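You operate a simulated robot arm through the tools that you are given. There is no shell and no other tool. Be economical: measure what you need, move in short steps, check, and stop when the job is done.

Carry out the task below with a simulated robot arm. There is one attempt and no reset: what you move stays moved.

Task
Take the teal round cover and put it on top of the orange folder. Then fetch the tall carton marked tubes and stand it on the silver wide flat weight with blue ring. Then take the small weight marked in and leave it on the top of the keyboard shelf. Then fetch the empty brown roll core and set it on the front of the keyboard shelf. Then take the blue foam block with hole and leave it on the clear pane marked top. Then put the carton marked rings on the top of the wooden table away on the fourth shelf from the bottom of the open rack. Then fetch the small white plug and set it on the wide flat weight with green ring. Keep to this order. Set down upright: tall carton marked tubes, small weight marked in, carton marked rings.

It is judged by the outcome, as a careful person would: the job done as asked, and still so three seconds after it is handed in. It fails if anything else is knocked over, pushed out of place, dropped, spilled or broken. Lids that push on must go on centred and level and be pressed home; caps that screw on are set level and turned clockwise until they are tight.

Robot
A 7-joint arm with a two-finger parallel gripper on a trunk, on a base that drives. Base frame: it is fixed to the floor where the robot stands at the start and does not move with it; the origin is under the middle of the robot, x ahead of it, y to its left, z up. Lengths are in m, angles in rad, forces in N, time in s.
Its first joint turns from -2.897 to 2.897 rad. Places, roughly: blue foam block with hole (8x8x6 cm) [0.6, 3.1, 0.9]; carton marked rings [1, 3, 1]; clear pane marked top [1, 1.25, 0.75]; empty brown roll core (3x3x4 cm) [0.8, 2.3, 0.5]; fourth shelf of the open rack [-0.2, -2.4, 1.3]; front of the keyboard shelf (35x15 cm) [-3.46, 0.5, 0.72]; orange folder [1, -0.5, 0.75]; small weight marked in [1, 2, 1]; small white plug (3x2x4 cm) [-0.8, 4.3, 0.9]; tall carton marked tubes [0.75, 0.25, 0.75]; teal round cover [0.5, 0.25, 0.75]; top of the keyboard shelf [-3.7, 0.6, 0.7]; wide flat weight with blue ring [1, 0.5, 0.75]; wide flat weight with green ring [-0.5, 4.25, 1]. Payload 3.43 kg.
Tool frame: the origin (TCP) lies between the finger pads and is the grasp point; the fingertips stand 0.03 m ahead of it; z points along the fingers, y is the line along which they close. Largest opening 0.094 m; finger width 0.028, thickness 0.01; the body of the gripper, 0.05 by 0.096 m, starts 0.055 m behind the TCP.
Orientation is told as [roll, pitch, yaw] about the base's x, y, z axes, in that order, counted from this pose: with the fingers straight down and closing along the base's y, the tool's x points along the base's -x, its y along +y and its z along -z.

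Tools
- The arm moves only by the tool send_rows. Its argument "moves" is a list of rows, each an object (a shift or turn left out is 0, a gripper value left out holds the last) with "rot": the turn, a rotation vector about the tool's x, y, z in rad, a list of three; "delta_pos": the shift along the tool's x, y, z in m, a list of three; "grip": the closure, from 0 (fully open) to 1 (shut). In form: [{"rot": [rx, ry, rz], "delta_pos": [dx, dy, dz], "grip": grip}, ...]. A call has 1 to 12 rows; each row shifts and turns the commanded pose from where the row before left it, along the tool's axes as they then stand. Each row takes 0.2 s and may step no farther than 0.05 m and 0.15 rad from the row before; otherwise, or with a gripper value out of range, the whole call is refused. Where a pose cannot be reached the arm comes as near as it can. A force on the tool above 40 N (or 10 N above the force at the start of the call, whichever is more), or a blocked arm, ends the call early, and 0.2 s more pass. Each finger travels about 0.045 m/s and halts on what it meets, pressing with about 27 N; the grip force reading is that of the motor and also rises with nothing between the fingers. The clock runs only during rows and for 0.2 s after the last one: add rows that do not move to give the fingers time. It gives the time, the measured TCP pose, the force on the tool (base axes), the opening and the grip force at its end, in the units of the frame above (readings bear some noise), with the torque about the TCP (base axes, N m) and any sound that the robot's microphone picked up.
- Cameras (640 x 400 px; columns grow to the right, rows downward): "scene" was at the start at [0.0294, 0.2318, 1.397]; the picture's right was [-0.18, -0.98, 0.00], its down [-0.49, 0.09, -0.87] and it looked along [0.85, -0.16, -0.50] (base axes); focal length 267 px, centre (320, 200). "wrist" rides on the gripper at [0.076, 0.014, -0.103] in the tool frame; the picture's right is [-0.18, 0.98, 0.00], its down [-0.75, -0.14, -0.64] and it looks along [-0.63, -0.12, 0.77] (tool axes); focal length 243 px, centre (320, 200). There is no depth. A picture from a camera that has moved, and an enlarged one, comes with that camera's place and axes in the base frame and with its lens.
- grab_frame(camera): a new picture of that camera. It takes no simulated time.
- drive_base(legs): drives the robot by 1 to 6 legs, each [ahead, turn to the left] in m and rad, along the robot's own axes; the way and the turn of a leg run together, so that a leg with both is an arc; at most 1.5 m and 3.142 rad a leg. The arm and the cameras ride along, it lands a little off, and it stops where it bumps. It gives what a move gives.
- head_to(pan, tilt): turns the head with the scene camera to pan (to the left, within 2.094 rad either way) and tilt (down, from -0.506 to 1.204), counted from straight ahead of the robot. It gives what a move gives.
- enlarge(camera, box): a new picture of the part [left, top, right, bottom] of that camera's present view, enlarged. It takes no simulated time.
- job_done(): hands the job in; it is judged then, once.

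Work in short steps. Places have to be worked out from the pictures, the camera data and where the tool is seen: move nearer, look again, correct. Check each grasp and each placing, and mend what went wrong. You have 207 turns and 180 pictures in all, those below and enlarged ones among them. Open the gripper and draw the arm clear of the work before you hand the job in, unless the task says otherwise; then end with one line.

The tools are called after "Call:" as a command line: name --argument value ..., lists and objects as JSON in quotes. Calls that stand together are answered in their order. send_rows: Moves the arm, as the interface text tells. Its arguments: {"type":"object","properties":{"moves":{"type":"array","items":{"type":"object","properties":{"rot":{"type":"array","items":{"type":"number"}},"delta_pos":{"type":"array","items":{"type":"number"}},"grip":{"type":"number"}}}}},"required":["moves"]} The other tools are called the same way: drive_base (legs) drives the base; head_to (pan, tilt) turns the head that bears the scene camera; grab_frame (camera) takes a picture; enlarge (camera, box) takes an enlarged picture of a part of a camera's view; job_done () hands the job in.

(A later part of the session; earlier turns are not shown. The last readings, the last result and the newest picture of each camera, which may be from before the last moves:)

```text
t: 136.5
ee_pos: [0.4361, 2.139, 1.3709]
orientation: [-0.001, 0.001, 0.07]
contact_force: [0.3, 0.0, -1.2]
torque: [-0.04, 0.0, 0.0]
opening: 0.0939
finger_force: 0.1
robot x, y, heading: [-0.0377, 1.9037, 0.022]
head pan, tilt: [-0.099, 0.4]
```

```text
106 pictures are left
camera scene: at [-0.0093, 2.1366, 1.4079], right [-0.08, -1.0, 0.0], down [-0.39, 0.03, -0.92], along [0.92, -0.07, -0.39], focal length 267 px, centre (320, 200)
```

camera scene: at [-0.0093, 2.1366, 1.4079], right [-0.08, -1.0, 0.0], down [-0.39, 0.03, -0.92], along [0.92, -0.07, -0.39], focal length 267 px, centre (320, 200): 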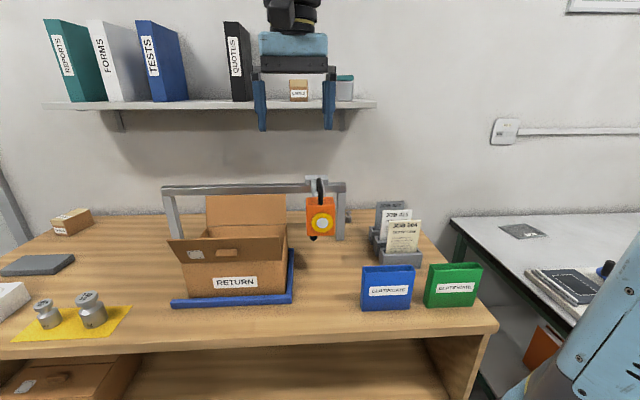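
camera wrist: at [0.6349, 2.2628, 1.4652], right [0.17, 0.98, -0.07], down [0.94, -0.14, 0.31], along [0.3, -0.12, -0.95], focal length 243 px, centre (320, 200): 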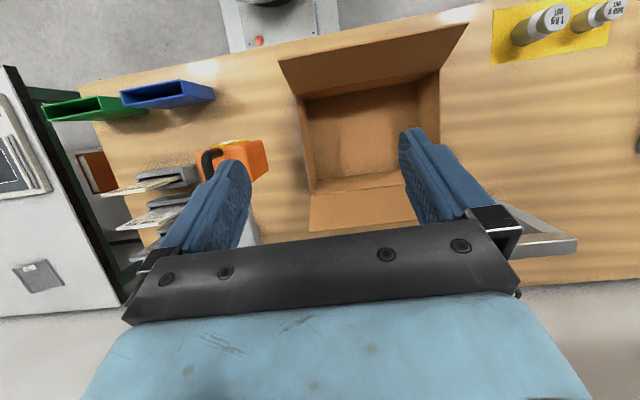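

Call:
enlarge --camera "scene" --box '[290, 165, 420, 265]'

Call:
grab_frame --camera "wrist"

```text
4.00 times, centred on (355, 215) of scene
camera zoom: at [-0.0093, 2.1366, 1.4079], right [-0.08, -1.0, 0.0], down [-0.39, 0.03, -0.92], along [0.92, -0.07, -0.39], focal length 1067 px, centre (180, 140)
```

zoom: 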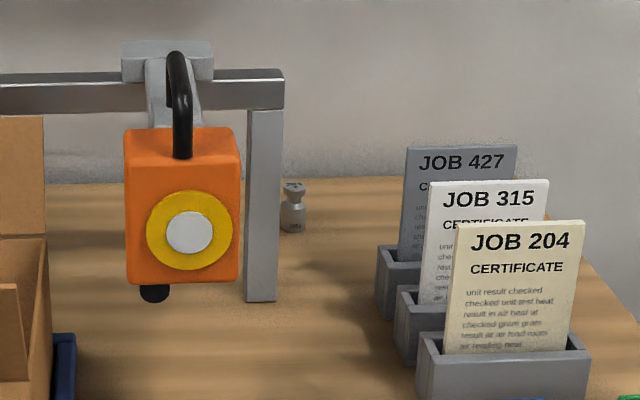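

```text
104 pictures are left
camera wrist: at [0.3601, 2.1497, 1.4734], right [0.12, 0.99, 0.0], down [0.76, -0.09, 0.64], along [0.64, -0.07, -0.77], focal length 243 px, centre (320, 200)
```

wrist: 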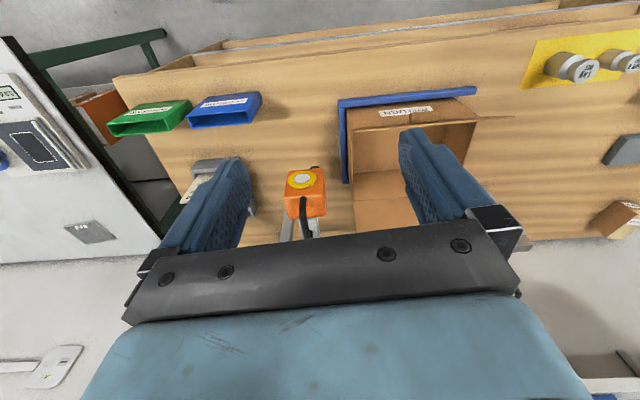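

The weight (≈3 cm wide, 6 cm tall) is at ≈ (1.018, 1.934), behind the gantry leg (≈ 0.88, 1.99) and under the wall shelf (front x≈0.92, z≈1.34, y>1.87). I reposition the base to about (0.09, 1.80) to reach it from the right.

Call:
drive_base --legs '[[-0.1, 0], [0, 0.4], [-0.26, 0], [0, -0.42], [0.46, 0]]'

Call:
grab_frame --camera "scene"

```text
t: 144.3
ee_pos: [0.5734, 2.0091, 1.3716]
orientation: [-0.001, 0.002, 0.035]
contact_force: [-0.1, -0.3, 0.3]
torque: [0.01, 0.0, -0.01]
opening: 0.094
finger_force: 0.0
robot x, y, heading: [0.0923, 1.789, -0.013]
head pan, tilt: [-0.099, 0.4]
```

```text
103 pictures are left
camera scene: at [0.1267, 2.0178, 1.4079], right [-0.11, -0.99, 0.0], down [-0.39, 0.04, -0.92], along [0.92, -0.1, -0.39], focal length 267 px, centre (320, 200)
```

scene: 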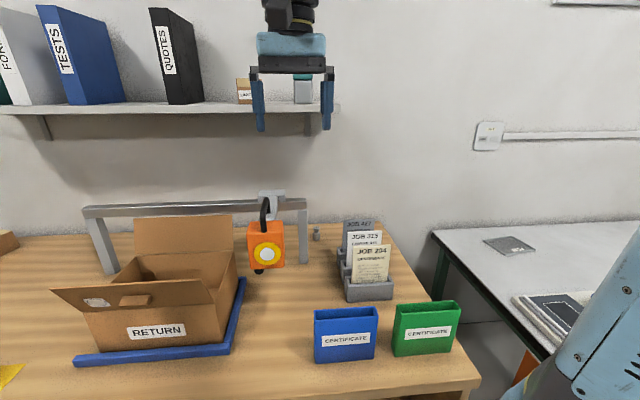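

Good stance; the small weight is now fully visible. I zoom in for its position, the cards and the shelf edge.

Call:
enlarge --camera "scene" --box '[290, 215, 350, 265]'

Call:
enlarge --camera "scene" --box '[230, 90, 410, 310]'

```text
8.00 times, centred on (320, 240) of scene
camera zoom: at [0.1267, 2.0178, 1.4079], right [-0.11, -0.99, 0.0], down [-0.39, 0.04, -0.92], along [0.92, -0.1, -0.39], focal length 2133 px, centre (320, -120)
```

zoom: 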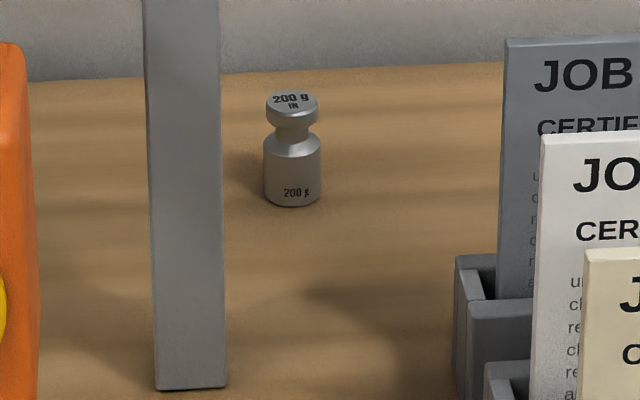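

```text
1.82 times, centred on (320, 200) of scene
camera zoom: at [0.1267, 2.0178, 1.4079], right [-0.11, -0.99, 0.0], down [-0.39, 0.04, -0.92], along [0.92, -0.1, -0.39], focal length 485 px, centre (320, 200)
```

zoom: 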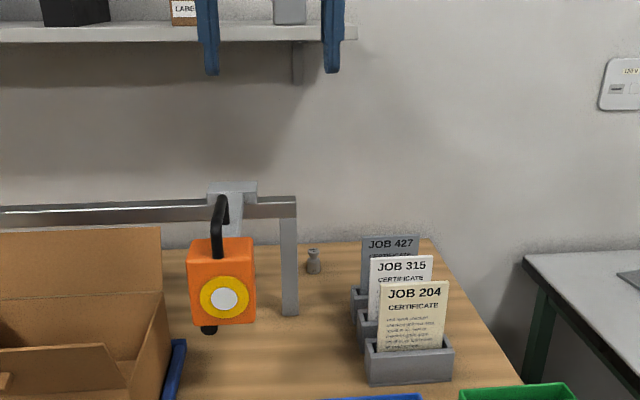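

Confirmed "200 g IN" at ≈ (1.03, 1.933), top ≈ 0.911. I go right of the shelf end and over the cards at height.

Call:
send_rows --moves '[{"delta_pos": [-0.0037, -0.0356, 0.0245], "rot": [0, 0, 0.035]}, {"delta_pos": [-0.0037, -0.0356, 0.0245]}, {"delta_pos": [-0.0037, -0.0356, 0.0245]}, {"delta_pos": [-0.0037, -0.0356, 0.0245]}, {"delta_pos": [-0.0037, -0.0356, 0.0245]}, {"delta_pos": [-0.0037, -0.0356, 0.0245]}, {"delta_pos": [-0.0037, -0.0356, 0.0245]}, {"delta_pos": [-0.047, 0, 0.005]}, {"delta_pos": [-0.047, 0, 0.005]}, {"delta_pos": [-0.047, 0, 0.005]}, {"delta_pos": [-0.047, 0, 0.005]}, {}]'

Call:
grab_frame --camera "scene"

```text
t: 146.9
ee_pos: [0.7894, 1.7565, 1.1821]
orientation: [0.001, 0.002, 0.0]
contact_force: [0.2, -0.2, -0.2]
torque: [0.02, 0.05, 0.0]
opening: 0.0939
finger_force: 0.0
robot x, y, heading: [0.0946, 1.7893, -0.011]
head pan, tilt: [-0.099, 0.4]
```

```text
100 pictures are left
camera scene: at [0.1272, 2.0178, 1.4079], right [-0.11, -0.99, 0.0], down [-0.39, 0.04, -0.92], along [0.92, -0.1, -0.39], focal length 267 px, centre (320, 200)
```

scene: 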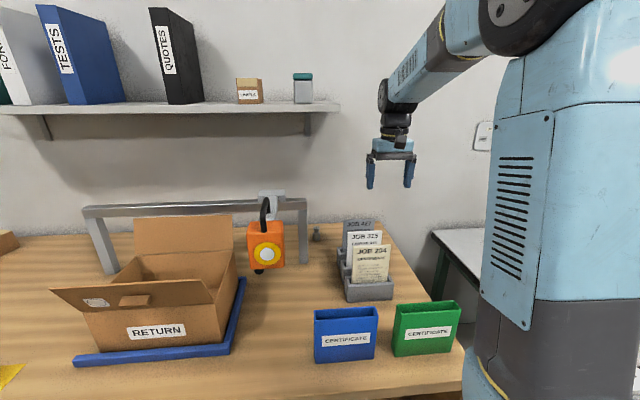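

Call:
send_rows --moves '[{"delta_pos": [-0.048, 0, 0]}, {"delta_pos": [-0.048, 0, 0]}, {"delta_pos": [-0.048, 0, 0]}, {"delta_pos": [-0.048, 0, 0]}, {"delta_pos": [-0.048, 0, 0]}, {}]'

Call:
grab_frame --camera "scene"

```text
t: 148.3
ee_pos: [1.0299, 1.7579, 1.1784]
orientation: [-0.001, 0.003, 0.0]
contact_force: [1.2, 0.4, 0.7]
torque: [-0.01, 0.03, -0.04]
opening: 0.0942
finger_force: 0.2
robot x, y, heading: [0.0953, 1.7901, -0.006]
head pan, tilt: [-0.099, 0.4]
```

```text
99 pictures are left
camera scene: at [0.1276, 2.0177, 1.4079], right [-0.11, -0.99, 0.0], down [-0.39, 0.04, -0.92], along [0.92, -0.1, -0.39], focal length 267 px, centre (320, 200)
```

scene: 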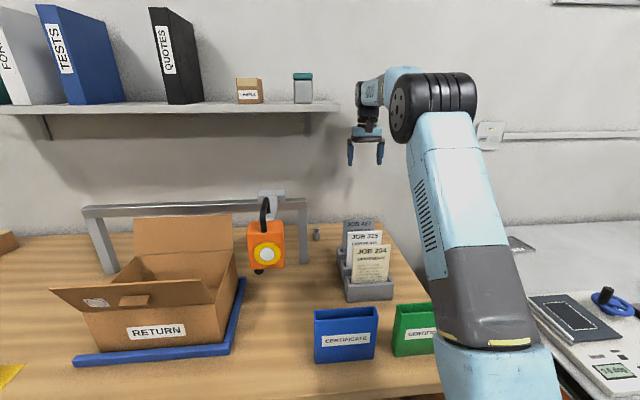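

Clear of the shelf. I lower behind the cards to z≈0.97.

Call:
send_rows --moves '[{"delta_pos": [0, 0, 0.045]}, {"delta_pos": [0, 0, 0.045]}, {"delta_pos": [0, 0, 0.045]}, {"delta_pos": [0, 0, 0.045]}, {"delta_pos": [0, 0, 0.03]}, {"grip": 0.4}, {}]'

Call:
grab_frame --camera "wrist"

Call:
grab_frame --camera "scene"

```text
t: 149.9
ee_pos: [1.0293, 1.7615, 0.9665]
orientation: [0.001, 0.002, 0.001]
contact_force: [-0.3, 0.8, 0.2]
torque: [0.01, 0.04, -0.03]
opening: 0.0564
finger_force: 0.1
robot x, y, heading: [0.0893, 1.7899, -0.005]
head pan, tilt: [-0.099, 0.4]
```

```text
98 pictures are left
camera wrist: at [0.9542, 1.7763, 1.0693], right [0.18, 0.98, 0.0], down [0.75, -0.14, 0.64], along [0.63, -0.12, -0.77], focal length 243 px, centre (320, 200)
```

wrist: 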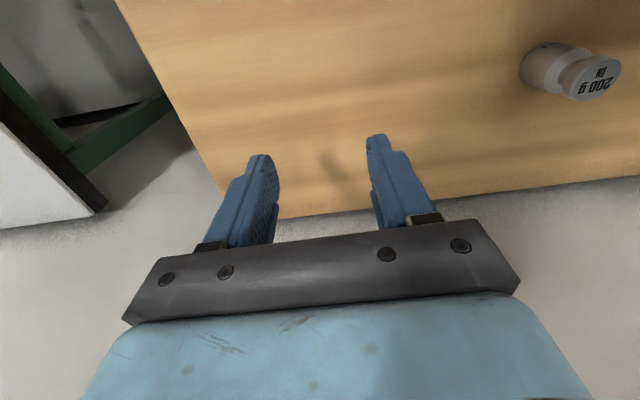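

```text
97 pictures are left
camera scene: at [0.1274, 2.0177, 1.4079], right [-0.11, -0.99, 0.0], down [-0.39, 0.04, -0.92], along [0.92, -0.1, -0.39], focal length 267 px, centre (320, 200)
```

scene: 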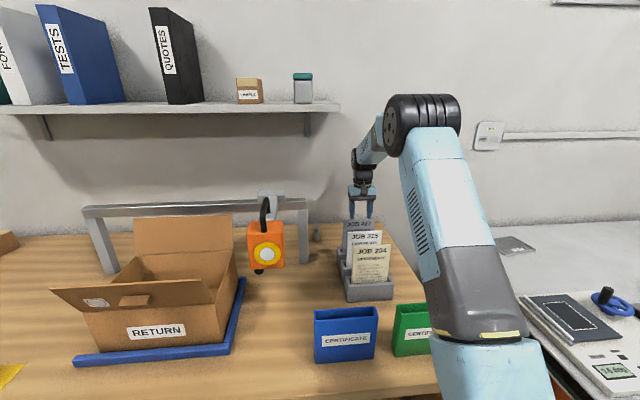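

Weight at (1.023, 1.932) confirmed. I slide left over it with fingertips above its knob.

Call:
send_rows --moves '[{"delta_pos": [0.005, 0.043, -0.005]}, {"delta_pos": [0, 0.043, 0]}, {"delta_pos": [0, 0.043, 0]}, {"delta_pos": [0, 0.041, 0]}, {}]'

Call:
grab_frame --camera "wrist"

Call:
enlarge --camera "scene" --box '[260, 80, 440, 300]'

```text
t: 151.1
ee_pos: [1.0253, 1.933, 0.9715]
orientation: [0.0, 0.001, 0.0]
contact_force: [-1.1, 0.0, -0.4]
torque: [-0.04, -0.02, -0.02]
opening: 0.0563
finger_force: 0.0
robot x, y, heading: [0.0915, 1.7903, -0.012]
head pan, tilt: [-0.099, 0.4]
```

```text
96 pictures are left
camera wrist: at [0.9477, 1.947, 1.0741], right [0.18, 0.98, 0.0], down [0.75, -0.14, 0.64], along [0.63, -0.12, -0.77], focal length 243 px, centre (320, 200)
```

wrist: 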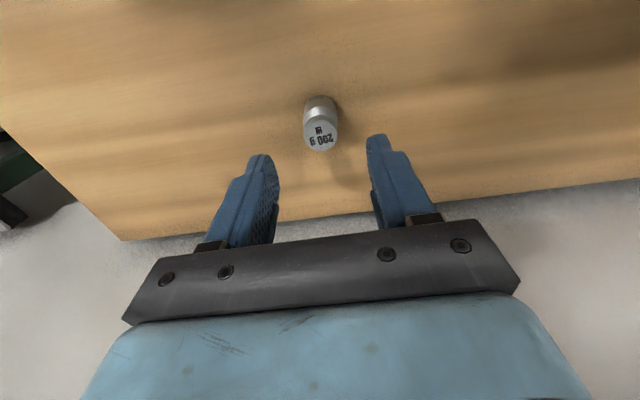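

```text
1.82 times, centred on (350, 190) of scene
camera zoom: at [0.1274, 2.0177, 1.4079], right [-0.11, -0.99, 0.0], down [-0.39, 0.04, -0.92], along [0.92, -0.1, -0.39], focal length 485 px, centre (266, 218)
```

zoom: 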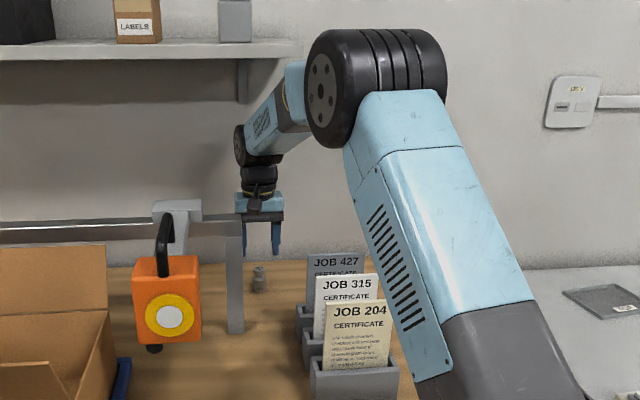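

Aligned. I lower to z≈0.905 and close on the weight.

Call:
send_rows --moves '[{"delta_pos": [0.003, 0, 0.025]}, {"delta_pos": [0, 0, 0.02]}, {"delta_pos": [0, 0, 0.012]}, {"delta_pos": [0, 0, 0.008]}, {}, {"grip": 0.7}, {}, {"grip": 0.85}, {}, {}]'

Call:
grab_frame --camera "wrist"

```text
t: 153.3
ee_pos: [1.0207, 1.9307, 0.9083]
orientation: [0.0, 0.002, 0.001]
contact_force: [0.7, 1.0, 0.3]
torque: [0.06, -0.02, 0.01]
opening: 0.0269
finger_force: 26.9
robot x, y, heading: [0.093, 1.7916, -0.017]
head pan, tilt: [-0.099, 0.4]
```

```text
94 pictures are left
camera wrist: at [0.9439, 1.9452, 1.0103], right [0.18, 0.98, 0.0], down [0.75, -0.14, 0.64], along [0.63, -0.12, -0.77], focal length 243 px, centre (320, 200)
```

wrist: 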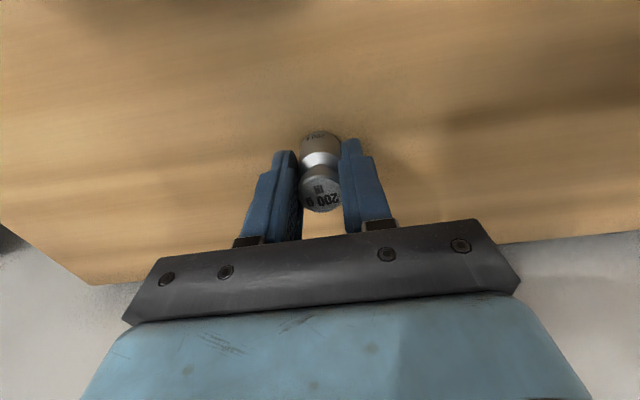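

Gripped. I lift a bit, slide back right, rise, and withdraw over the cards.

Call:
send_rows --moves '[{"delta_pos": [0, 0, -0.03]}, {"delta_pos": [0, 0, -0.033]}, {"delta_pos": [0, -0.043, 0]}, {"delta_pos": [0, -0.043, 0]}, {"delta_pos": [0, -0.043, 0]}, {"delta_pos": [0, -0.044, 0]}, {"delta_pos": [0, 0, -0.045]}, {"delta_pos": [0, 0, -0.045]}, {"delta_pos": [0, 0, -0.045]}, {"delta_pos": [0, 0, -0.045]}, {"delta_pos": [0, 0, -0.035]}, {}]'

Call:
send_rows --moves '[{"delta_pos": [0.048, 0, 0]}, {"delta_pos": [0.048, 0, 0]}, {"delta_pos": [0.048, 0, 0]}, {"delta_pos": [0.048, 0, 0]}, {"delta_pos": [0.048, 0, 0]}, {"delta_pos": [0.048, 0, -0.01]}, {"delta_pos": [0.048, 0, -0.01]}, {"delta_pos": [0.048, 0, -0.01]}, {"delta_pos": [0.048, 0, -0.01]}, {}]'

Call:
grab_frame --camera "scene"

Call:
grab_frame --camera "wrist"

```text
t: 155.9
ee_pos: [1.0208, 1.7575, 1.1906]
orientation: [0.0, 0.001, 0.0]
contact_force: [0.0, 0.3, -1.4]
torque: [0.08, -0.02, 0.02]
opening: 0.0271
finger_force: 26.4
robot x, y, heading: [0.0893, 1.7906, -0.011]
head pan, tilt: [-0.099, 0.4]
```

```text
t: 158.1
ee_pos: [0.5881, 1.7577, 1.2288]
orientation: [0.0, 0.002, 0.002]
contact_force: [-0.4, 0.2, -1.7]
torque: [-0.01, 0.04, 0.05]
opening: 0.0267
finger_force: 27.0
robot x, y, heading: [0.09, 1.7899, -0.008]
head pan, tilt: [-0.099, 0.4]
```

```text
93 pictures are left
camera scene: at [0.1267, 2.0177, 1.4079], right [-0.11, -0.99, 0.0], down [-0.39, 0.04, -0.92], along [0.92, -0.1, -0.39], focal length 267 px, centre (320, 200)
```

scene: 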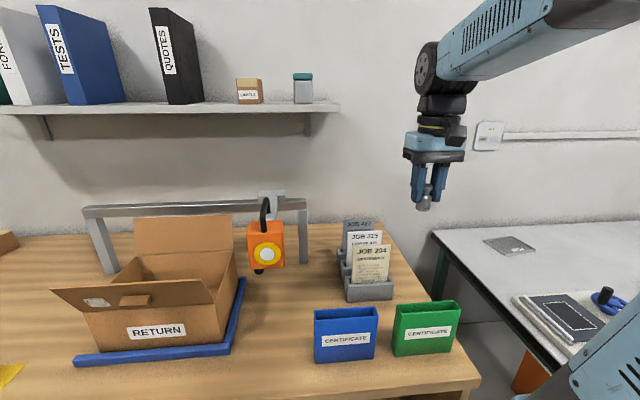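

```text
92 pictures are left
camera wrist: at [0.5103, 1.7728, 1.3304], right [0.18, 0.98, 0.0], down [0.75, -0.14, 0.64], along [0.63, -0.12, -0.77], focal length 243 px, centre (320, 200)
```

wrist: 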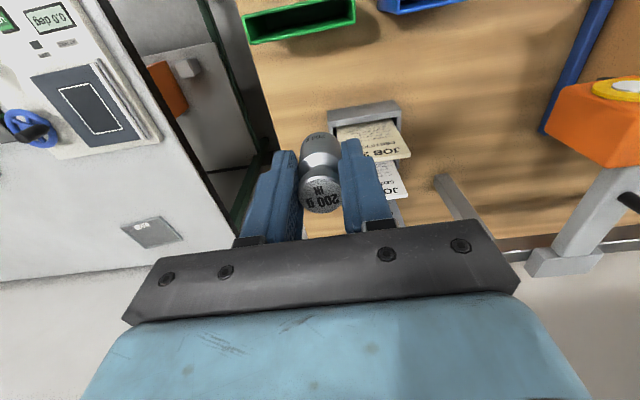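

The IN weight is in hand. I back off and turn toward the gap between the two middle tables (y≈0.4–1.65) on the way to the keyboard shelf.

Call:
drive_base --legs '[[-0.5, 0], [0, -0.5], [0, -0.5], [0, -0.5], [0, -0.6]]'

Call:
head_to --pan -0.6 --tilt 0.4

Call:
grab_frame --camera "scene"

```text
t: 165.3
ee_pos: [-0.2837, 1.3104, 1.2283]
orientation: [-0.003, 0.002, -1.237]
contact_force: [0.4, -0.2, -1.5]
torque: [0.03, 0.04, -0.03]
opening: 0.0269
finger_force: 27.2
robot x, y, heading: [-0.3558, 1.815, -1.276]
head pan, tilt: [-0.099, 0.4]
stopped in leg 4: the robot was blocked; the commanded pose is now the measured one
```

```text
t: 166.2
ee_pos: [-0.2855, 1.3109, 1.2292]
orientation: [-0.001, 0.002, -1.24]
contact_force: [-0.5, 0.0, -2.5]
torque: [0.04, -0.04, -0.01]
opening: 0.0269
finger_force: 27.1
robot x, y, heading: [-0.3559, 1.8119, -1.28]
head pan, tilt: [-0.6, 0.4]
```

```text
91 pictures are left
camera scene: at [-0.1758, 1.8505, 1.4079], right [-0.95, 0.3, 0.0], down [0.12, 0.37, -0.92], along [-0.28, -0.88, -0.39], focal length 267 px, centre (320, 200)
```

scene: 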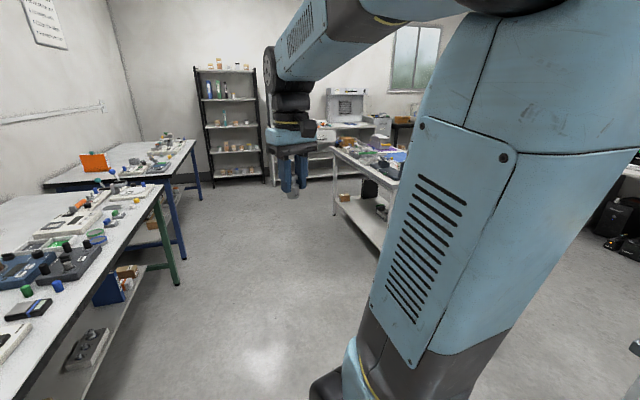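

Call:
drive_base --legs '[[0, -0.43], [0, -0.43]]'

Call:
drive_base --legs '[[0.6, 0], [0.35, -0.4], [0, -0.5]]'

Call:
head_to --pan 0.0 --tilt 0.3

Call:
grab_frame --camera "scene"

```text
t: 169.4
ee_pos: [-0.6926, 1.4362, 1.2282]
orientation: [0.001, 0.001, -2.108]
contact_force: [0.0, 0.3, -1.6]
torque: [0.0, 0.02, -0.03]
opening: 0.027
finger_force: 26.4
robot x, y, heading: [-0.3146, 1.7931, -2.15]
head pan, tilt: [-0.6, 0.4]
```

```text
t: 176.3
ee_pos: [-1.3925, 1.142, 1.2289]
orientation: [-0.002, 0.0, -3.03]
contact_force: [1.0, -0.3, -2.6]
torque: [0.01, 0.0, 0.01]
opening: 0.027
finger_force: 27.1
robot x, y, heading: [-0.8802, 1.0115, -3.069]
head pan, tilt: [-0.6, 0.4]
```

```text
t: 177.3
ee_pos: [-1.394, 1.1415, 1.2285]
orientation: [-0.003, 0.001, -3.03]
contact_force: [-0.2, -0.2, -2.0]
torque: [0.02, 0.0, -0.02]
opening: 0.0269
finger_force: 27.3
robot x, y, heading: [-0.8836, 1.0074, -3.063]
head pan, tilt: [0.0, 0.3]
```

```text
90 pictures are left
camera scene: at [-0.8975, 0.7745, 1.4172], right [-0.08, 1.0, 0.0], down [0.3, 0.02, -0.96], along [-0.95, -0.07, -0.3], focal length 267 px, centre (320, 200)
```

scene: 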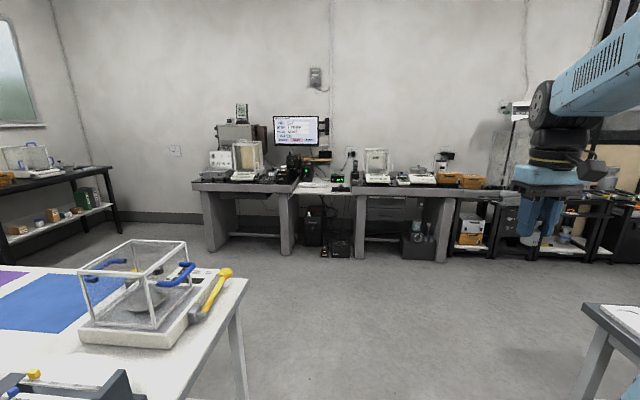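

Straight ahead is the keyboard shelf between two desks. I zoom in on it.

Call:
enlarge --camera "scene" --box '[250, 110, 400, 210]'

```text
4.00 times, centred on (325, 160) of scene
camera zoom: at [-0.8975, 0.7745, 1.4172], right [-0.08, 1.0, 0.0], down [0.3, 0.02, -0.96], along [-0.95, -0.07, -0.3], focal length 1067 px, centre (300, 360)
```

zoom: 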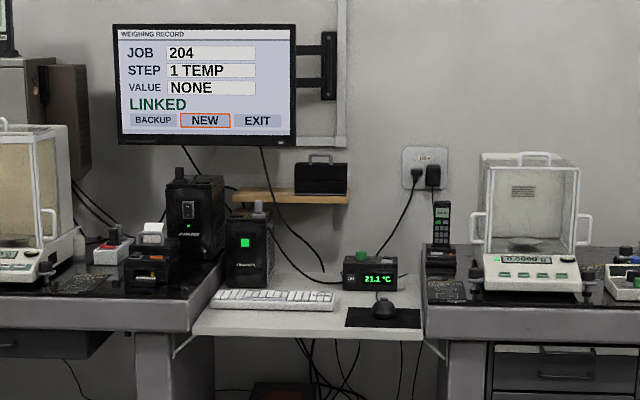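

I drive through the gap to stand ≈0.55 m from the shelf.

Call:
drive_base --legs '[[1.2, 0], [0.35, 0.5], [0.35, -0.5]]'

Call:
head_to --pan 0.0 --tilt 0.5

Call:
grab_frame --camera "scene"

```text
t: 187.1
ee_pos: [-3.2214, 0.8553, 1.2297]
orientation: [0.0, 0.002, -3.048]
contact_force: [0.5, 0.8, -2.2]
torque: [-0.05, 0.01, 0.01]
opening: 0.027
finger_force: 26.8
robot x, y, heading: [-2.7137, 0.6934, -3.079]
head pan, tilt: [0.0, 0.3]
```

```text
t: 187.8
ee_pos: [-3.2216, 0.855, 1.2304]
orientation: [-0.002, 0.002, -3.046]
contact_force: [0.1, -0.2, -2.1]
torque: [0.0, 0.03, -0.01]
opening: 0.0269
finger_force: 27.1
robot x, y, heading: [-2.7115, 0.6937, -3.083]
head pan, tilt: [0.0, 0.499]
```

```text
88 pictures are left
camera scene: at [-2.7294, 0.4605, 1.3988], right [-0.06, 1.0, 0.0], down [0.48, 0.03, -0.88], along [-0.88, -0.05, -0.48], focal length 267 px, centre (320, 200)
```

scene: 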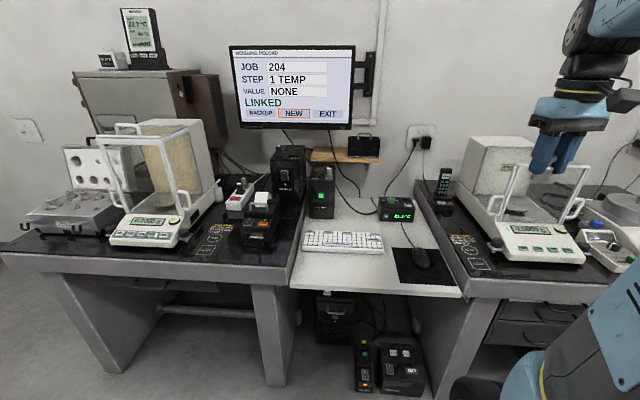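

Shelf surface z≈0.72; the front strip (x −3.39…−3.54, y 0.33…0.68) is clear. I'll put the weight at ≈ (−3.465, 0.63) and later the core at ≈ (−3.465, 0.45). I move over it and look with the wrist.

Call:
send_rows --moves '[{"delta_pos": [-0.0376, 0.0287, 0]}, {"delta_pos": [-0.0376, 0.0287, 0]}, {"delta_pos": [-0.0376, 0.0287, 0]}, {"delta_pos": [-0.0376, 0.0287, 0]}, {"delta_pos": [-0.0376, 0.0287, 0]}, {"delta_pos": [-0.0376, 0.0287, 0]}, {"delta_pos": [-0.0376, 0.0287, 0]}, {"delta_pos": [0, 0, 0.045]}, {"delta_pos": [0, 0, 0.045]}, {"delta_pos": [0, 0, 0.045]}, {"delta_pos": [0, 0, 0.045]}, {}]'

Call:
grab_frame --camera "wrist"

Call:
grab_frame --camera "scene"

```text
t: 190.4
ee_pos: [-3.4677, 0.6311, 1.0476]
orientation: [-0.002, 0.003, -3.05]
contact_force: [-0.7, 1.0, -2.7]
torque: [0.0, 0.02, -0.01]
opening: 0.0271
finger_force: 27.3
robot x, y, heading: [-2.7115, 0.693, -3.082]
head pan, tilt: [0.0, 0.499]
```

```text
87 pictures are left
camera wrist: at [-3.3903, 0.6241, 1.1513], right [-0.09, -1.0, 0.0], down [-0.76, 0.07, 0.64], along [-0.64, 0.06, -0.77], focal length 243 px, centre (320, 200)
```

wrist: 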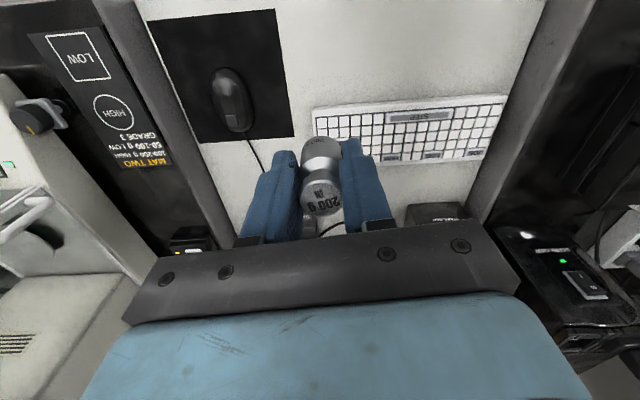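

```text
86 pictures are left
camera scene: at [-2.7298, 0.4605, 1.3988], right [-0.06, 1.0, 0.0], down [0.48, 0.03, -0.88], along [-0.88, -0.05, -0.48], focal length 267 px, centre (320, 200)
```

scene: 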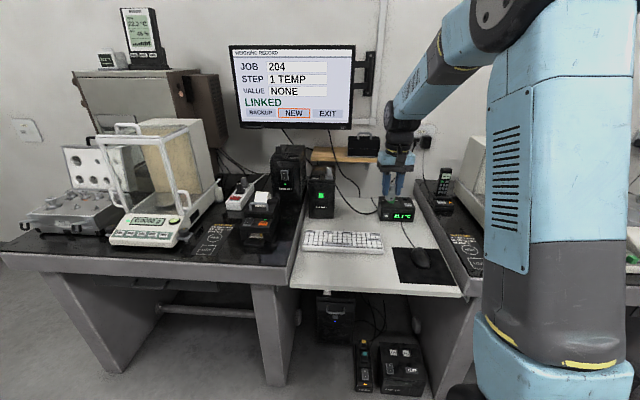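

The spot is clear (keyboard front x≈−3.535, mat edge y≈0.69). I lower most of the way and check.

Call:
send_rows --moves '[{"delta_pos": [0, 0, 0.045]}, {"delta_pos": [0, 0, 0.045]}, {"delta_pos": [0, 0, 0.045]}, {"delta_pos": [0, 0, 0.045]}, {"delta_pos": [0, 0, 0.04]}, {}, {}]'

Call:
enlarge --camera "scene" --box '[330, 180, 470, 310]'

```text
t: 192.1
ee_pos: [-3.4652, 0.6313, 0.8272]
orientation: [-0.001, 0.002, -3.049]
contact_force: [0.0, 0.1, -2.2]
torque: [0.01, -0.06, -0.02]
opening: 0.0271
finger_force: 27.1
robot x, y, heading: [-2.7119, 0.6969, -3.079]
head pan, tilt: [0.0, 0.499]
```

```text
3.08 times, centred on (400, 245) of scene
camera zoom: at [-2.7299, 0.4605, 1.3988], right [-0.06, 1.0, 0.0], down [0.48, 0.03, -0.88], along [-0.88, -0.05, -0.48], focal length 820 px, centre (74, 62)
```

zoom: 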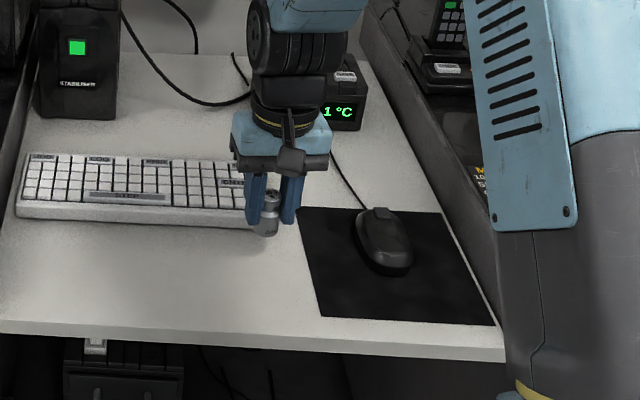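

Call:
send_rows --moves '[{"delta_pos": [0, 0, 0.025]}, {"delta_pos": [0, 0, 0.015]}, {"delta_pos": [0, 0, 0.006]}, {}, {"delta_pos": [0, 0, 0.003]}, {}]'

Call:
enlarge --camera "scene" --box '[360, 220, 420, 280]'

```text
t: 193.4
ee_pos: [-3.4653, 0.6297, 0.7792]
orientation: [-0.001, 0.0, -3.048]
contact_force: [-0.1, 0.3, -2.0]
torque: [0.0, 0.0, 0.01]
opening: 0.0271
finger_force: 27.1
robot x, y, heading: [-2.7126, 0.6983, -3.083]
head pan, tilt: [0.0, 0.499]
```

```text
6.67 times, centred on (390, 250) of scene
camera zoom: at [-2.7299, 0.4605, 1.3988], right [-0.06, 1.0, 0.0], down [0.48, 0.03, -0.88], along [-0.88, -0.05, -0.48], focal length 1778 px, centre (-147, -133)
```

zoom: 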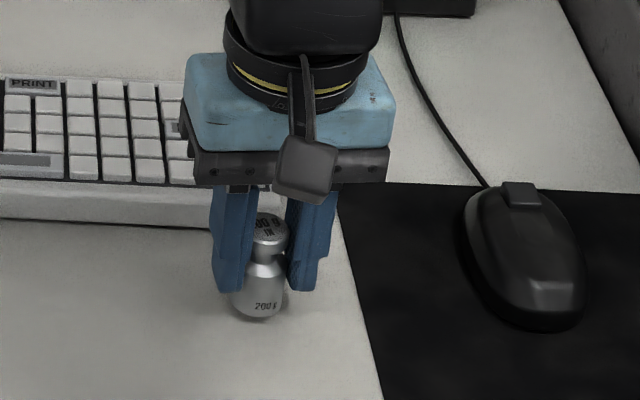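

Upright and close to the surface. I continue in 2 mm steps to contact.

Call:
send_rows --moves '[{"delta_pos": [0, 0, 0.002]}, {}, {"delta_pos": [0, 0, 0.002]}, {}, {"delta_pos": [0, 0, 0.002]}, {}]'

```text
t: 194.8
ee_pos: [-3.4645, 0.631, 0.7733]
orientation: [-0.001, 0.002, -3.048]
contact_force: [0.8, -0.3, -2.1]
torque: [0.01, -0.01, -0.02]
opening: 0.0269
finger_force: 26.7
robot x, y, heading: [-2.7155, 0.6997, -3.083]
head pan, tilt: [0.0, 0.499]
```

Call:
send_rows --moves '[{"delta_pos": [0, 0, 0.002]}, {}, {"delta_pos": [0, 0, 0.002]}, {}]'

Call:
enlarge --camera "scene" --box '[360, 230, 410, 280]'

```text
t: 195.8
ee_pos: [-3.4651, 0.6306, 0.7704]
orientation: [-0.001, 0.002, -3.047]
contact_force: [-4.0, 0.5, 20.2]
torque: [0.05, 0.26, -0.03]
opening: 0.0272
finger_force: 26.6
robot x, y, heading: [-2.7113, 0.6972, -3.082]
head pan, tilt: [0.0, 0.499]
```

```text
8.00 times, centred on (385, 255) of scene
camera zoom: at [-2.7291, 0.4606, 1.3988], right [-0.06, 1.0, 0.0], down [0.48, 0.03, -0.88], along [-0.88, -0.05, -0.48], focal length 2133 px, centre (-200, -240)
```

zoom: 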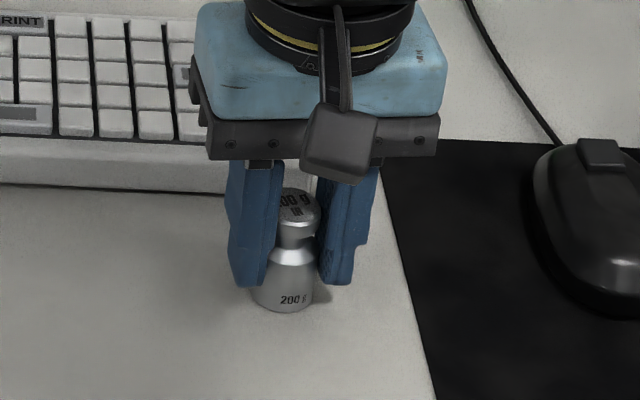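

Contact at TCP z≈0.771 (20 N). I release and rise.

Call:
send_rows --moves '[{"delta_pos": [0, 0, -0.001], "grip": 0.6}, {"grip": 0.45}, {}, {"delta_pos": [0, 0, -0.02]}, {"delta_pos": [0, 0, -0.04]}, {"delta_pos": [0, 0, -0.045]}, {"delta_pos": [0, 0, -0.045]}, {"delta_pos": [0, 0, -0.045]}, {}]'

Call:
enlarge --camera "scene" --box '[280, 180, 480, 310]'

```text
t: 197.8
ee_pos: [-3.4633, 0.6315, 0.9679]
orientation: [-0.002, 0.003, -3.048]
contact_force: [0.5, 0.9, -0.2]
torque: [-0.04, 0.03, -0.01]
opening: 0.0519
finger_force: 0.1
robot x, y, heading: [-2.7134, 0.6976, -3.081]
head pan, tilt: [0.0, 0.499]
```

```text
3.08 times, centred on (380, 245) of scene
camera zoom: at [-2.7297, 0.4605, 1.3988], right [-0.06, 1.0, 0.0], down [0.48, 0.03, -0.88], along [-0.88, -0.05, -0.48], focal length 820 px, centre (135, 62)
```

zoom: 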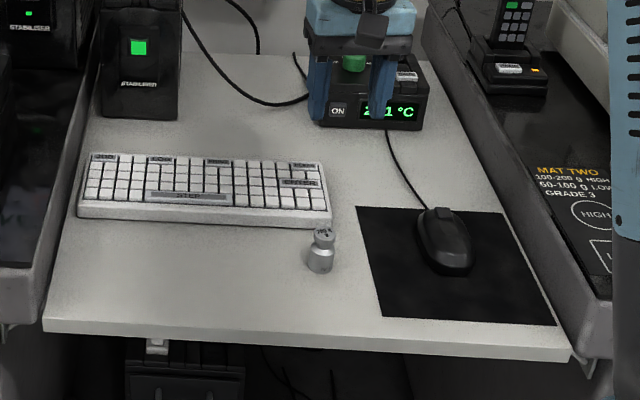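

Weight stands upright on the shelf. Next, the roll core: I tuck the arm and reverse through the gap.

Call:
send_rows --moves '[{"delta_pos": [0.01, 0, -0.045], "grip": 0}, {"delta_pos": [0.01, 0, -0.045]}, {"delta_pos": [0.01, 0, -0.045]}, {"delta_pos": [0.01, 0, -0.045]}, {"delta_pos": [0.01, 0, -0.045]}, {"delta_pos": [0.045, 0, -0.01]}, {"delta_pos": [0.045, 0, 0]}, {"delta_pos": [0.045, 0, 0]}, {"delta_pos": [0.045, 0, 0]}, {"delta_pos": [0.045, 0, 0]}]'

Call:
drive_base --legs '[[0, 0.24], [-1.3, 0], [0, -0.3], [-1.2, 0]]'

```text
t: 200.1
ee_pos: [-3.1906, 0.6523, 1.1989]
orientation: [-0.002, 0.005, -3.05]
contact_force: [-1.1, 0.3, -1.0]
torque: [0.0, -0.05, 0.02]
opening: 0.0939
finger_force: 0.0
robot x, y, heading: [-2.7131, 0.6946, -3.082]
head pan, tilt: [0.0, 0.499]
```

```text
t: 214.4
ee_pos: [-0.7668, 1.0857, 1.2009]
orientation: [0.0, 0.001, -3.058]
contact_force: [0.3, 0.3, 0.1]
torque: [0.0, 0.01, -0.02]
opening: 0.094
finger_force: 0.1
robot x, y, heading: [-0.2875, 1.1233, -3.084]
head pan, tilt: [0.0, 0.499]
```

Call:
drive_base --legs '[[0, -0.5], [0, -0.5], [0, -0.6]]'

Call:
drive_base --legs '[[1.05, 0], [0, -0.5], [0, -0.5], [0, -0.5]]'

```text
t: 219.1
ee_pos: [-0.463, 1.5748, 1.2019]
orientation: [-0.001, 0.003, 1.944]
contact_force: [0.2, 0.1, -0.4]
torque: [0.03, -0.05, 0.01]
opening: 0.0941
finger_force: 0.1
robot x, y, heading: [-0.3498, 1.1041, 1.879]
head pan, tilt: [0.0, 0.499]
stopped in leg 3: the robot was blocked; the commanded pose is now the measured one
```

```text
t: 228.6
ee_pos: [-0.3123, 2.3594, 1.2142]
orientation: [-0.001, -0.03, 0.78]
contact_force: [2.5, 2.0, -0.8]
torque: [-0.13, 0.21, 0.0]
opening: 0.0938
finger_force: 0.1
robot x, y, heading: [-0.7107, 2.128, 0.819]
head pan, tilt: [0.0, 0.499]
stopped in leg 4: the robot was blocked; the commanded pose is now the measured one
```

The base drifted left and is near the second middle table; I move ahead a little before finishing the turn.

Call:
drive_base --legs '[[0.2, -0.4], [0, -0.45]]'

Call:
head_to --pan 0.0 --tilt 0.5

Call:
grab_frame --camera "scene"

```text
t: 231.8
ee_pos: [-0.1178, 2.0937, 1.2156]
orientation: [-0.002, -0.03, -0.074]
contact_force: [0.0, -0.2, -0.5]
torque: [-0.02, 0.02, 0.0]
opening: 0.094
finger_force: 0.1
robot x, y, heading: [-0.5506, 2.2779, -0.027]
head pan, tilt: [0.0, 0.499]
```

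```text
t: 232.4
ee_pos: [-0.1174, 2.0967, 1.2157]
orientation: [-0.002, -0.031, -0.072]
contact_force: [0.1, 0.7, -0.2]
torque: [-0.03, -0.03, -0.02]
opening: 0.0939
finger_force: 0.1
robot x, y, heading: [-0.5515, 2.2725, -0.028]
head pan, tilt: [0.0, 0.499]
```

```text
81 pictures are left
camera scene: at [-0.5136, 2.5105, 1.3987], right [-0.03, -1.0, 0.0], down [-0.48, 0.01, -0.88], along [0.88, -0.02, -0.48], focal length 267 px, centre (320, 200)
```

scene: 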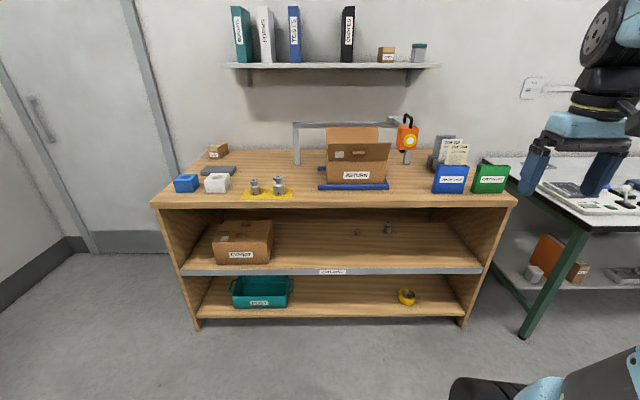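

Now at (−0.55, 2.27) facing the cabinet; middle shelf z≈0.5, underside of the top ≈0.84. I'll reach in with the tool pitched ≈45°. First I bring the tool in front of the opening.

Call:
send_rows --moves '[{"delta_pos": [-0.0368, 0.0168, 0.0196], "grip": 0}, {"delta_pos": [-0.0368, 0.0168, 0.0196]}, {"delta_pos": [-0.0368, 0.0168, 0.0196]}, {"delta_pos": [-0.0368, 0.0168, 0.0196]}, {"delta_pos": [-0.0368, 0.0168, 0.0196]}, {"delta_pos": [-0.0368, 0.0168, 0.0196]}, {"delta_pos": [-0.0368, 0.0168, 0.0196]}, {"delta_pos": [-0.0368, 0.0168, 0.0196]}, {"delta_pos": [-0.0368, 0.0168, 0.0196]}, {"delta_pos": [-0.0368, 0.0168, 0.0196]}, {"rot": [0, -0.14, 0]}, {"rot": [0, -0.14, 0]}]'

Call:
send_rows --moves '[{"rot": [0, -0.14, -0.04]}, {"rot": [0, -0.14, 0]}, {"rot": [0, -0.14, 0]}, {"rot": [0, -0.07, 0]}, {}]'

Call:
grab_frame --camera "wrist"

Call:
grab_frame --camera "scene"

```text
t: 235.0
ee_pos: [0.2686, 2.2332, 1.0301]
orientation: [-0.001, -0.311, -0.073]
contact_force: [0.9, -0.2, -0.7]
torque: [-0.01, 0.0, 0.02]
opening: 0.0938
finger_force: 0.0
robot x, y, heading: [-0.5488, 2.2735, -0.028]
head pan, tilt: [0.0, 0.499]
```

```text
t: 236.2
ee_pos: [0.2673, 2.2338, 1.0313]
orientation: [-0.026, -0.801, -0.019]
contact_force: [0.5, 0.3, -0.3]
torque: [0.01, -0.02, -0.01]
opening: 0.0939
finger_force: 0.1
robot x, y, heading: [-0.5494, 2.2742, -0.027]
head pan, tilt: [0.0, 0.499]
```

```text
80 pictures are left
camera wrist: at [0.1412, 2.2528, 1.0478], right [0.16, 0.98, 0.12], down [0.06, -0.13, 0.99], along [0.98, -0.16, -0.08], focal length 243 px, centre (320, 200)
```

wrist: 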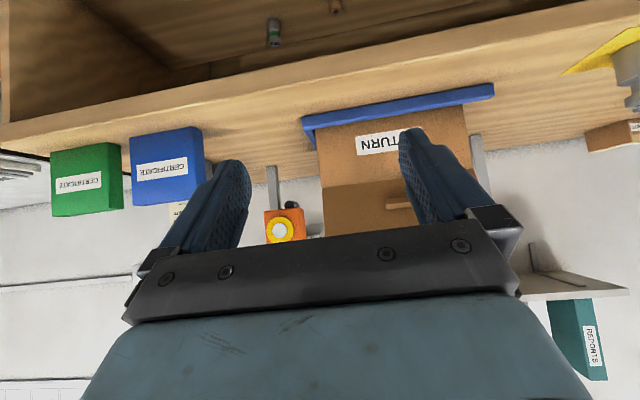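

```text
79 pictures are left
camera scene: at [-0.5133, 2.5103, 1.3988], right [-0.03, -1.0, 0.0], down [-0.48, 0.01, -0.88], along [0.88, -0.02, -0.48], focal length 267 px, centre (320, 200)
```

scene: 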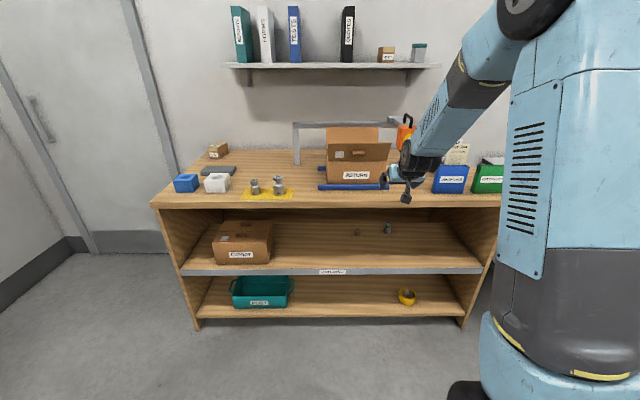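

The pitched pose works. I lower straight down in front of the cabinet to z≈0.62.

Call:
send_rows --moves '[{"delta_pos": [0.0323, 0, 0.0314]}, {"delta_pos": [0.0323, 0, 0.0314]}, {"delta_pos": [0.0323, 0, 0.0314]}, {"delta_pos": [0.0323, 0, 0.0314]}, {"delta_pos": [0.0323, 0, 0.0314]}, {"delta_pos": [0.0323, 0, 0.0314]}, {"delta_pos": [0.0323, 0, 0.0314]}, {"delta_pos": [0.0323, 0, 0.0314]}, {"delta_pos": [0.0323, 0, 0.0314]}, {}]'

Call:
grab_frame --camera "wrist"

Call:
grab_frame --camera "scene"

```text
t: 238.4
ee_pos: [0.2685, 2.2252, 0.6242]
orientation: [-0.026, -0.8, -0.019]
contact_force: [0.2, 0.4, -0.2]
torque: [0.02, 0.02, -0.01]
opening: 0.0939
finger_force: 0.0
robot x, y, heading: [-0.5501, 2.2722, -0.027]
head pan, tilt: [0.0, 0.499]
```

```text
78 pictures are left
camera wrist: at [0.1421, 2.2452, 0.6408], right [0.16, 0.98, 0.12], down [0.06, -0.13, 0.99], along [0.98, -0.16, -0.08], focal length 243 px, centre (320, 200)
```

wrist: 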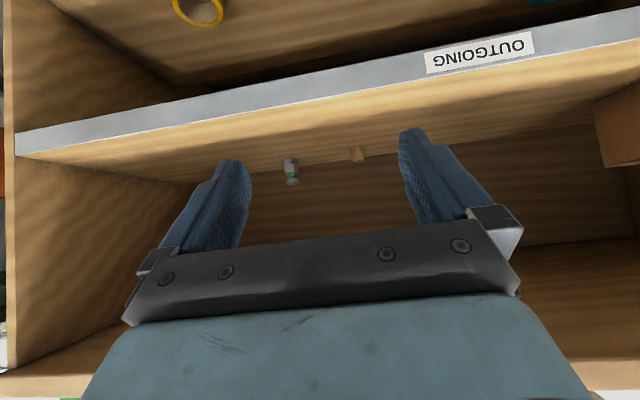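

```text
77 pictures are left
camera scene: at [-0.5131, 2.5103, 1.3988], right [-0.03, -1.0, 0.0], down [-0.48, 0.01, -0.88], along [0.88, -0.02, -0.48], focal length 267 px, centre (320, 200)
```

scene: 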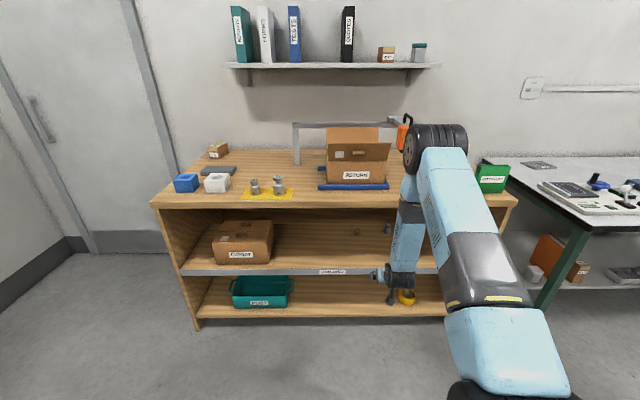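

The elbow is high with the tool this near. I back up 0.2 m, then extend the arm forward so it flattens before going in.

Call:
drive_base --legs '[[-0.2, 0]]'

Call:
send_rows --moves '[{"delta_pos": [-0.0335, 0, 0.0344]}, {"delta_pos": [-0.0335, 0, 0.0344]}, {"delta_pos": [-0.0335, 0, 0.0344]}, {"delta_pos": [-0.0335, 0, 0.0344]}, {"delta_pos": [-0.0335, 0, 0.0344]}, {"delta_pos": [-0.0335, 0, 0.0344]}, {}]'

Call:
grab_frame --camera "scene"

```text
t: 240.0
ee_pos: [0.0684, 2.2221, 0.6246]
orientation: [-0.025, -0.798, -0.031]
contact_force: [-0.5, 0.6, 0.1]
torque: [0.01, -0.01, 0.01]
opening: 0.0943
finger_force: 0.0
robot x, y, heading: [-0.7499, 2.2799, -0.04]
head pan, tilt: [0.0, 0.499]
```

```text
t: 241.6
ee_pos: [0.3546, 2.2097, 0.6268]
orientation: [-0.026, -0.798, -0.031]
contact_force: [-0.8, -1.7, -0.2]
torque: [-0.03, -0.02, 0.0]
opening: 0.0939
finger_force: 0.0
robot x, y, heading: [-0.7505, 2.2808, -0.034]
head pan, tilt: [0.0, 0.499]
```

```text
76 pictures are left
camera scene: at [-0.7088, 2.5166, 1.3988], right [-0.04, -1.0, 0.0], down [-0.48, 0.02, -0.88], along [0.88, -0.03, -0.48], focal length 267 px, centre (320, 200)
```

scene: 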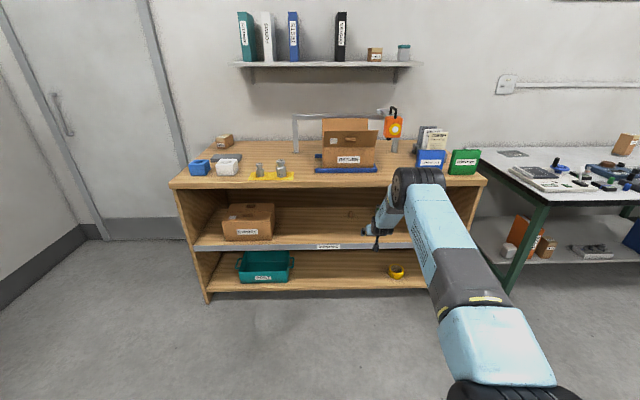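

Reach continues; I extend further through the opening (tool at z≈0.62 is mid-opening) and watch the elbow.

Call:
send_rows --moves '[{"delta_pos": [-0.0335, 0, 0.0344]}, {"delta_pos": [-0.0335, 0, 0.0344]}, {"delta_pos": [-0.0335, 0, 0.0344]}, {}]'

Call:
grab_frame --camera "scene"

```text
t: 242.6
ee_pos: [0.4721, 2.1984, 0.6304]
orientation: [-0.024, -0.798, -0.031]
contact_force: [0.3, 0.3, 1.2]
torque: [-0.02, 0.06, 0.03]
opening: 0.0942
finger_force: 0.1
out of reach, approached as far as the arm can: row 3
robot x, y, heading: [-0.7539, 2.2794, -0.041]
head pan, tilt: [0.0, 0.499]
```

```text
75 pictures are left
camera scene: at [-0.7091, 2.5166, 1.3988], right [-0.04, -1.0, 0.0], down [-0.48, 0.02, -0.88], along [0.88, -0.03, -0.48], focal length 267 px, centre (320, 200)
```

scene: 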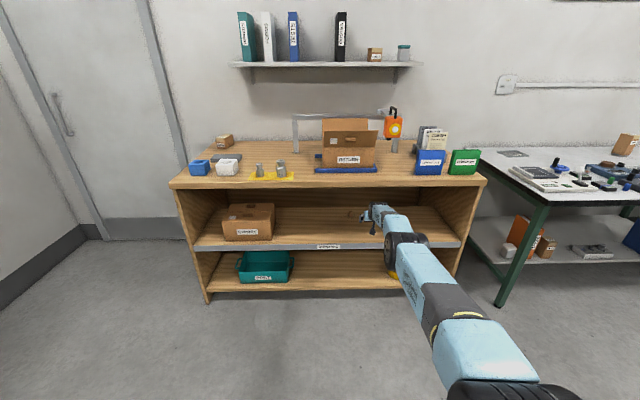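

Arm nearly straight now — flat enough to enter. I lower the tool to z≈0.57, centre it on the core's y, then will drive in gently.

Call:
send_rows --moves '[{"delta_pos": [0.0285, 0.025, 0.0137]}, {"delta_pos": [0.0285, 0.025, 0.0137]}, {"delta_pos": [0, 0.02, 0]}, {}]'

Call:
grab_frame --camera "wrist"

Call:
enlarge --camera "scene" --box '[330, 160, 480, 300]'

```text
t: 243.6
ee_pos: [0.4562, 2.2704, 0.565]
orientation: [-0.025, -0.8, -0.03]
contact_force: [-0.3, 0.3, 0.5]
torque: [-0.01, 0.01, 0.0]
opening: 0.0939
finger_force: 0.0
robot x, y, heading: [-0.7481, 2.2811, -0.039]
head pan, tilt: [0.0, 0.499]
```

```text
74 pictures are left
camera wrist: at [0.3299, 2.2905, 0.581], right [0.18, 0.98, 0.12], down [0.06, -0.13, 0.99], along [0.98, -0.17, -0.08], focal length 243 px, centre (320, 200)
```

wrist: 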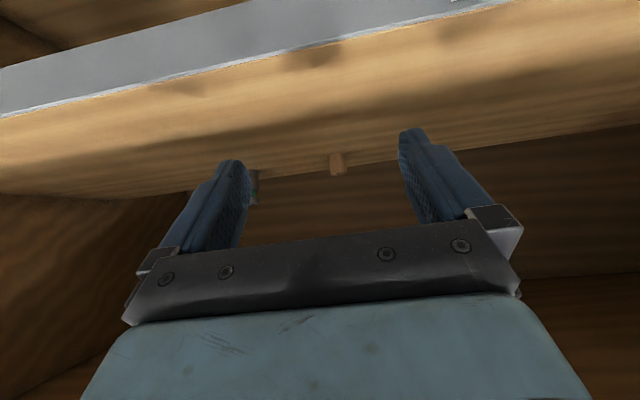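

```text
2.86 times, centred on (405, 230) of scene
camera zoom: at [-0.7087, 2.5166, 1.3988], right [-0.04, -1.0, 0.0], down [-0.48, 0.02, -0.88], along [0.88, -0.03, -0.48], focal length 762 px, centre (77, 114)
```

zoom: 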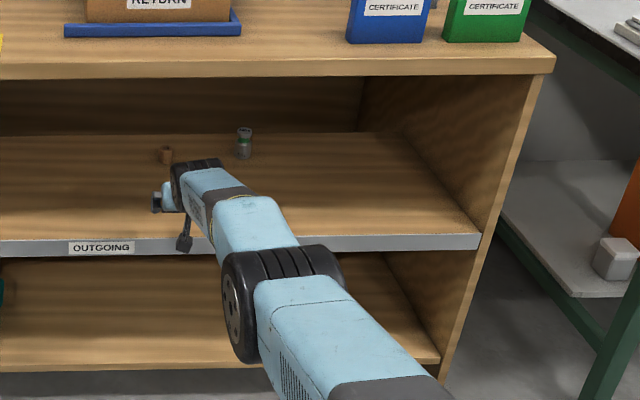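

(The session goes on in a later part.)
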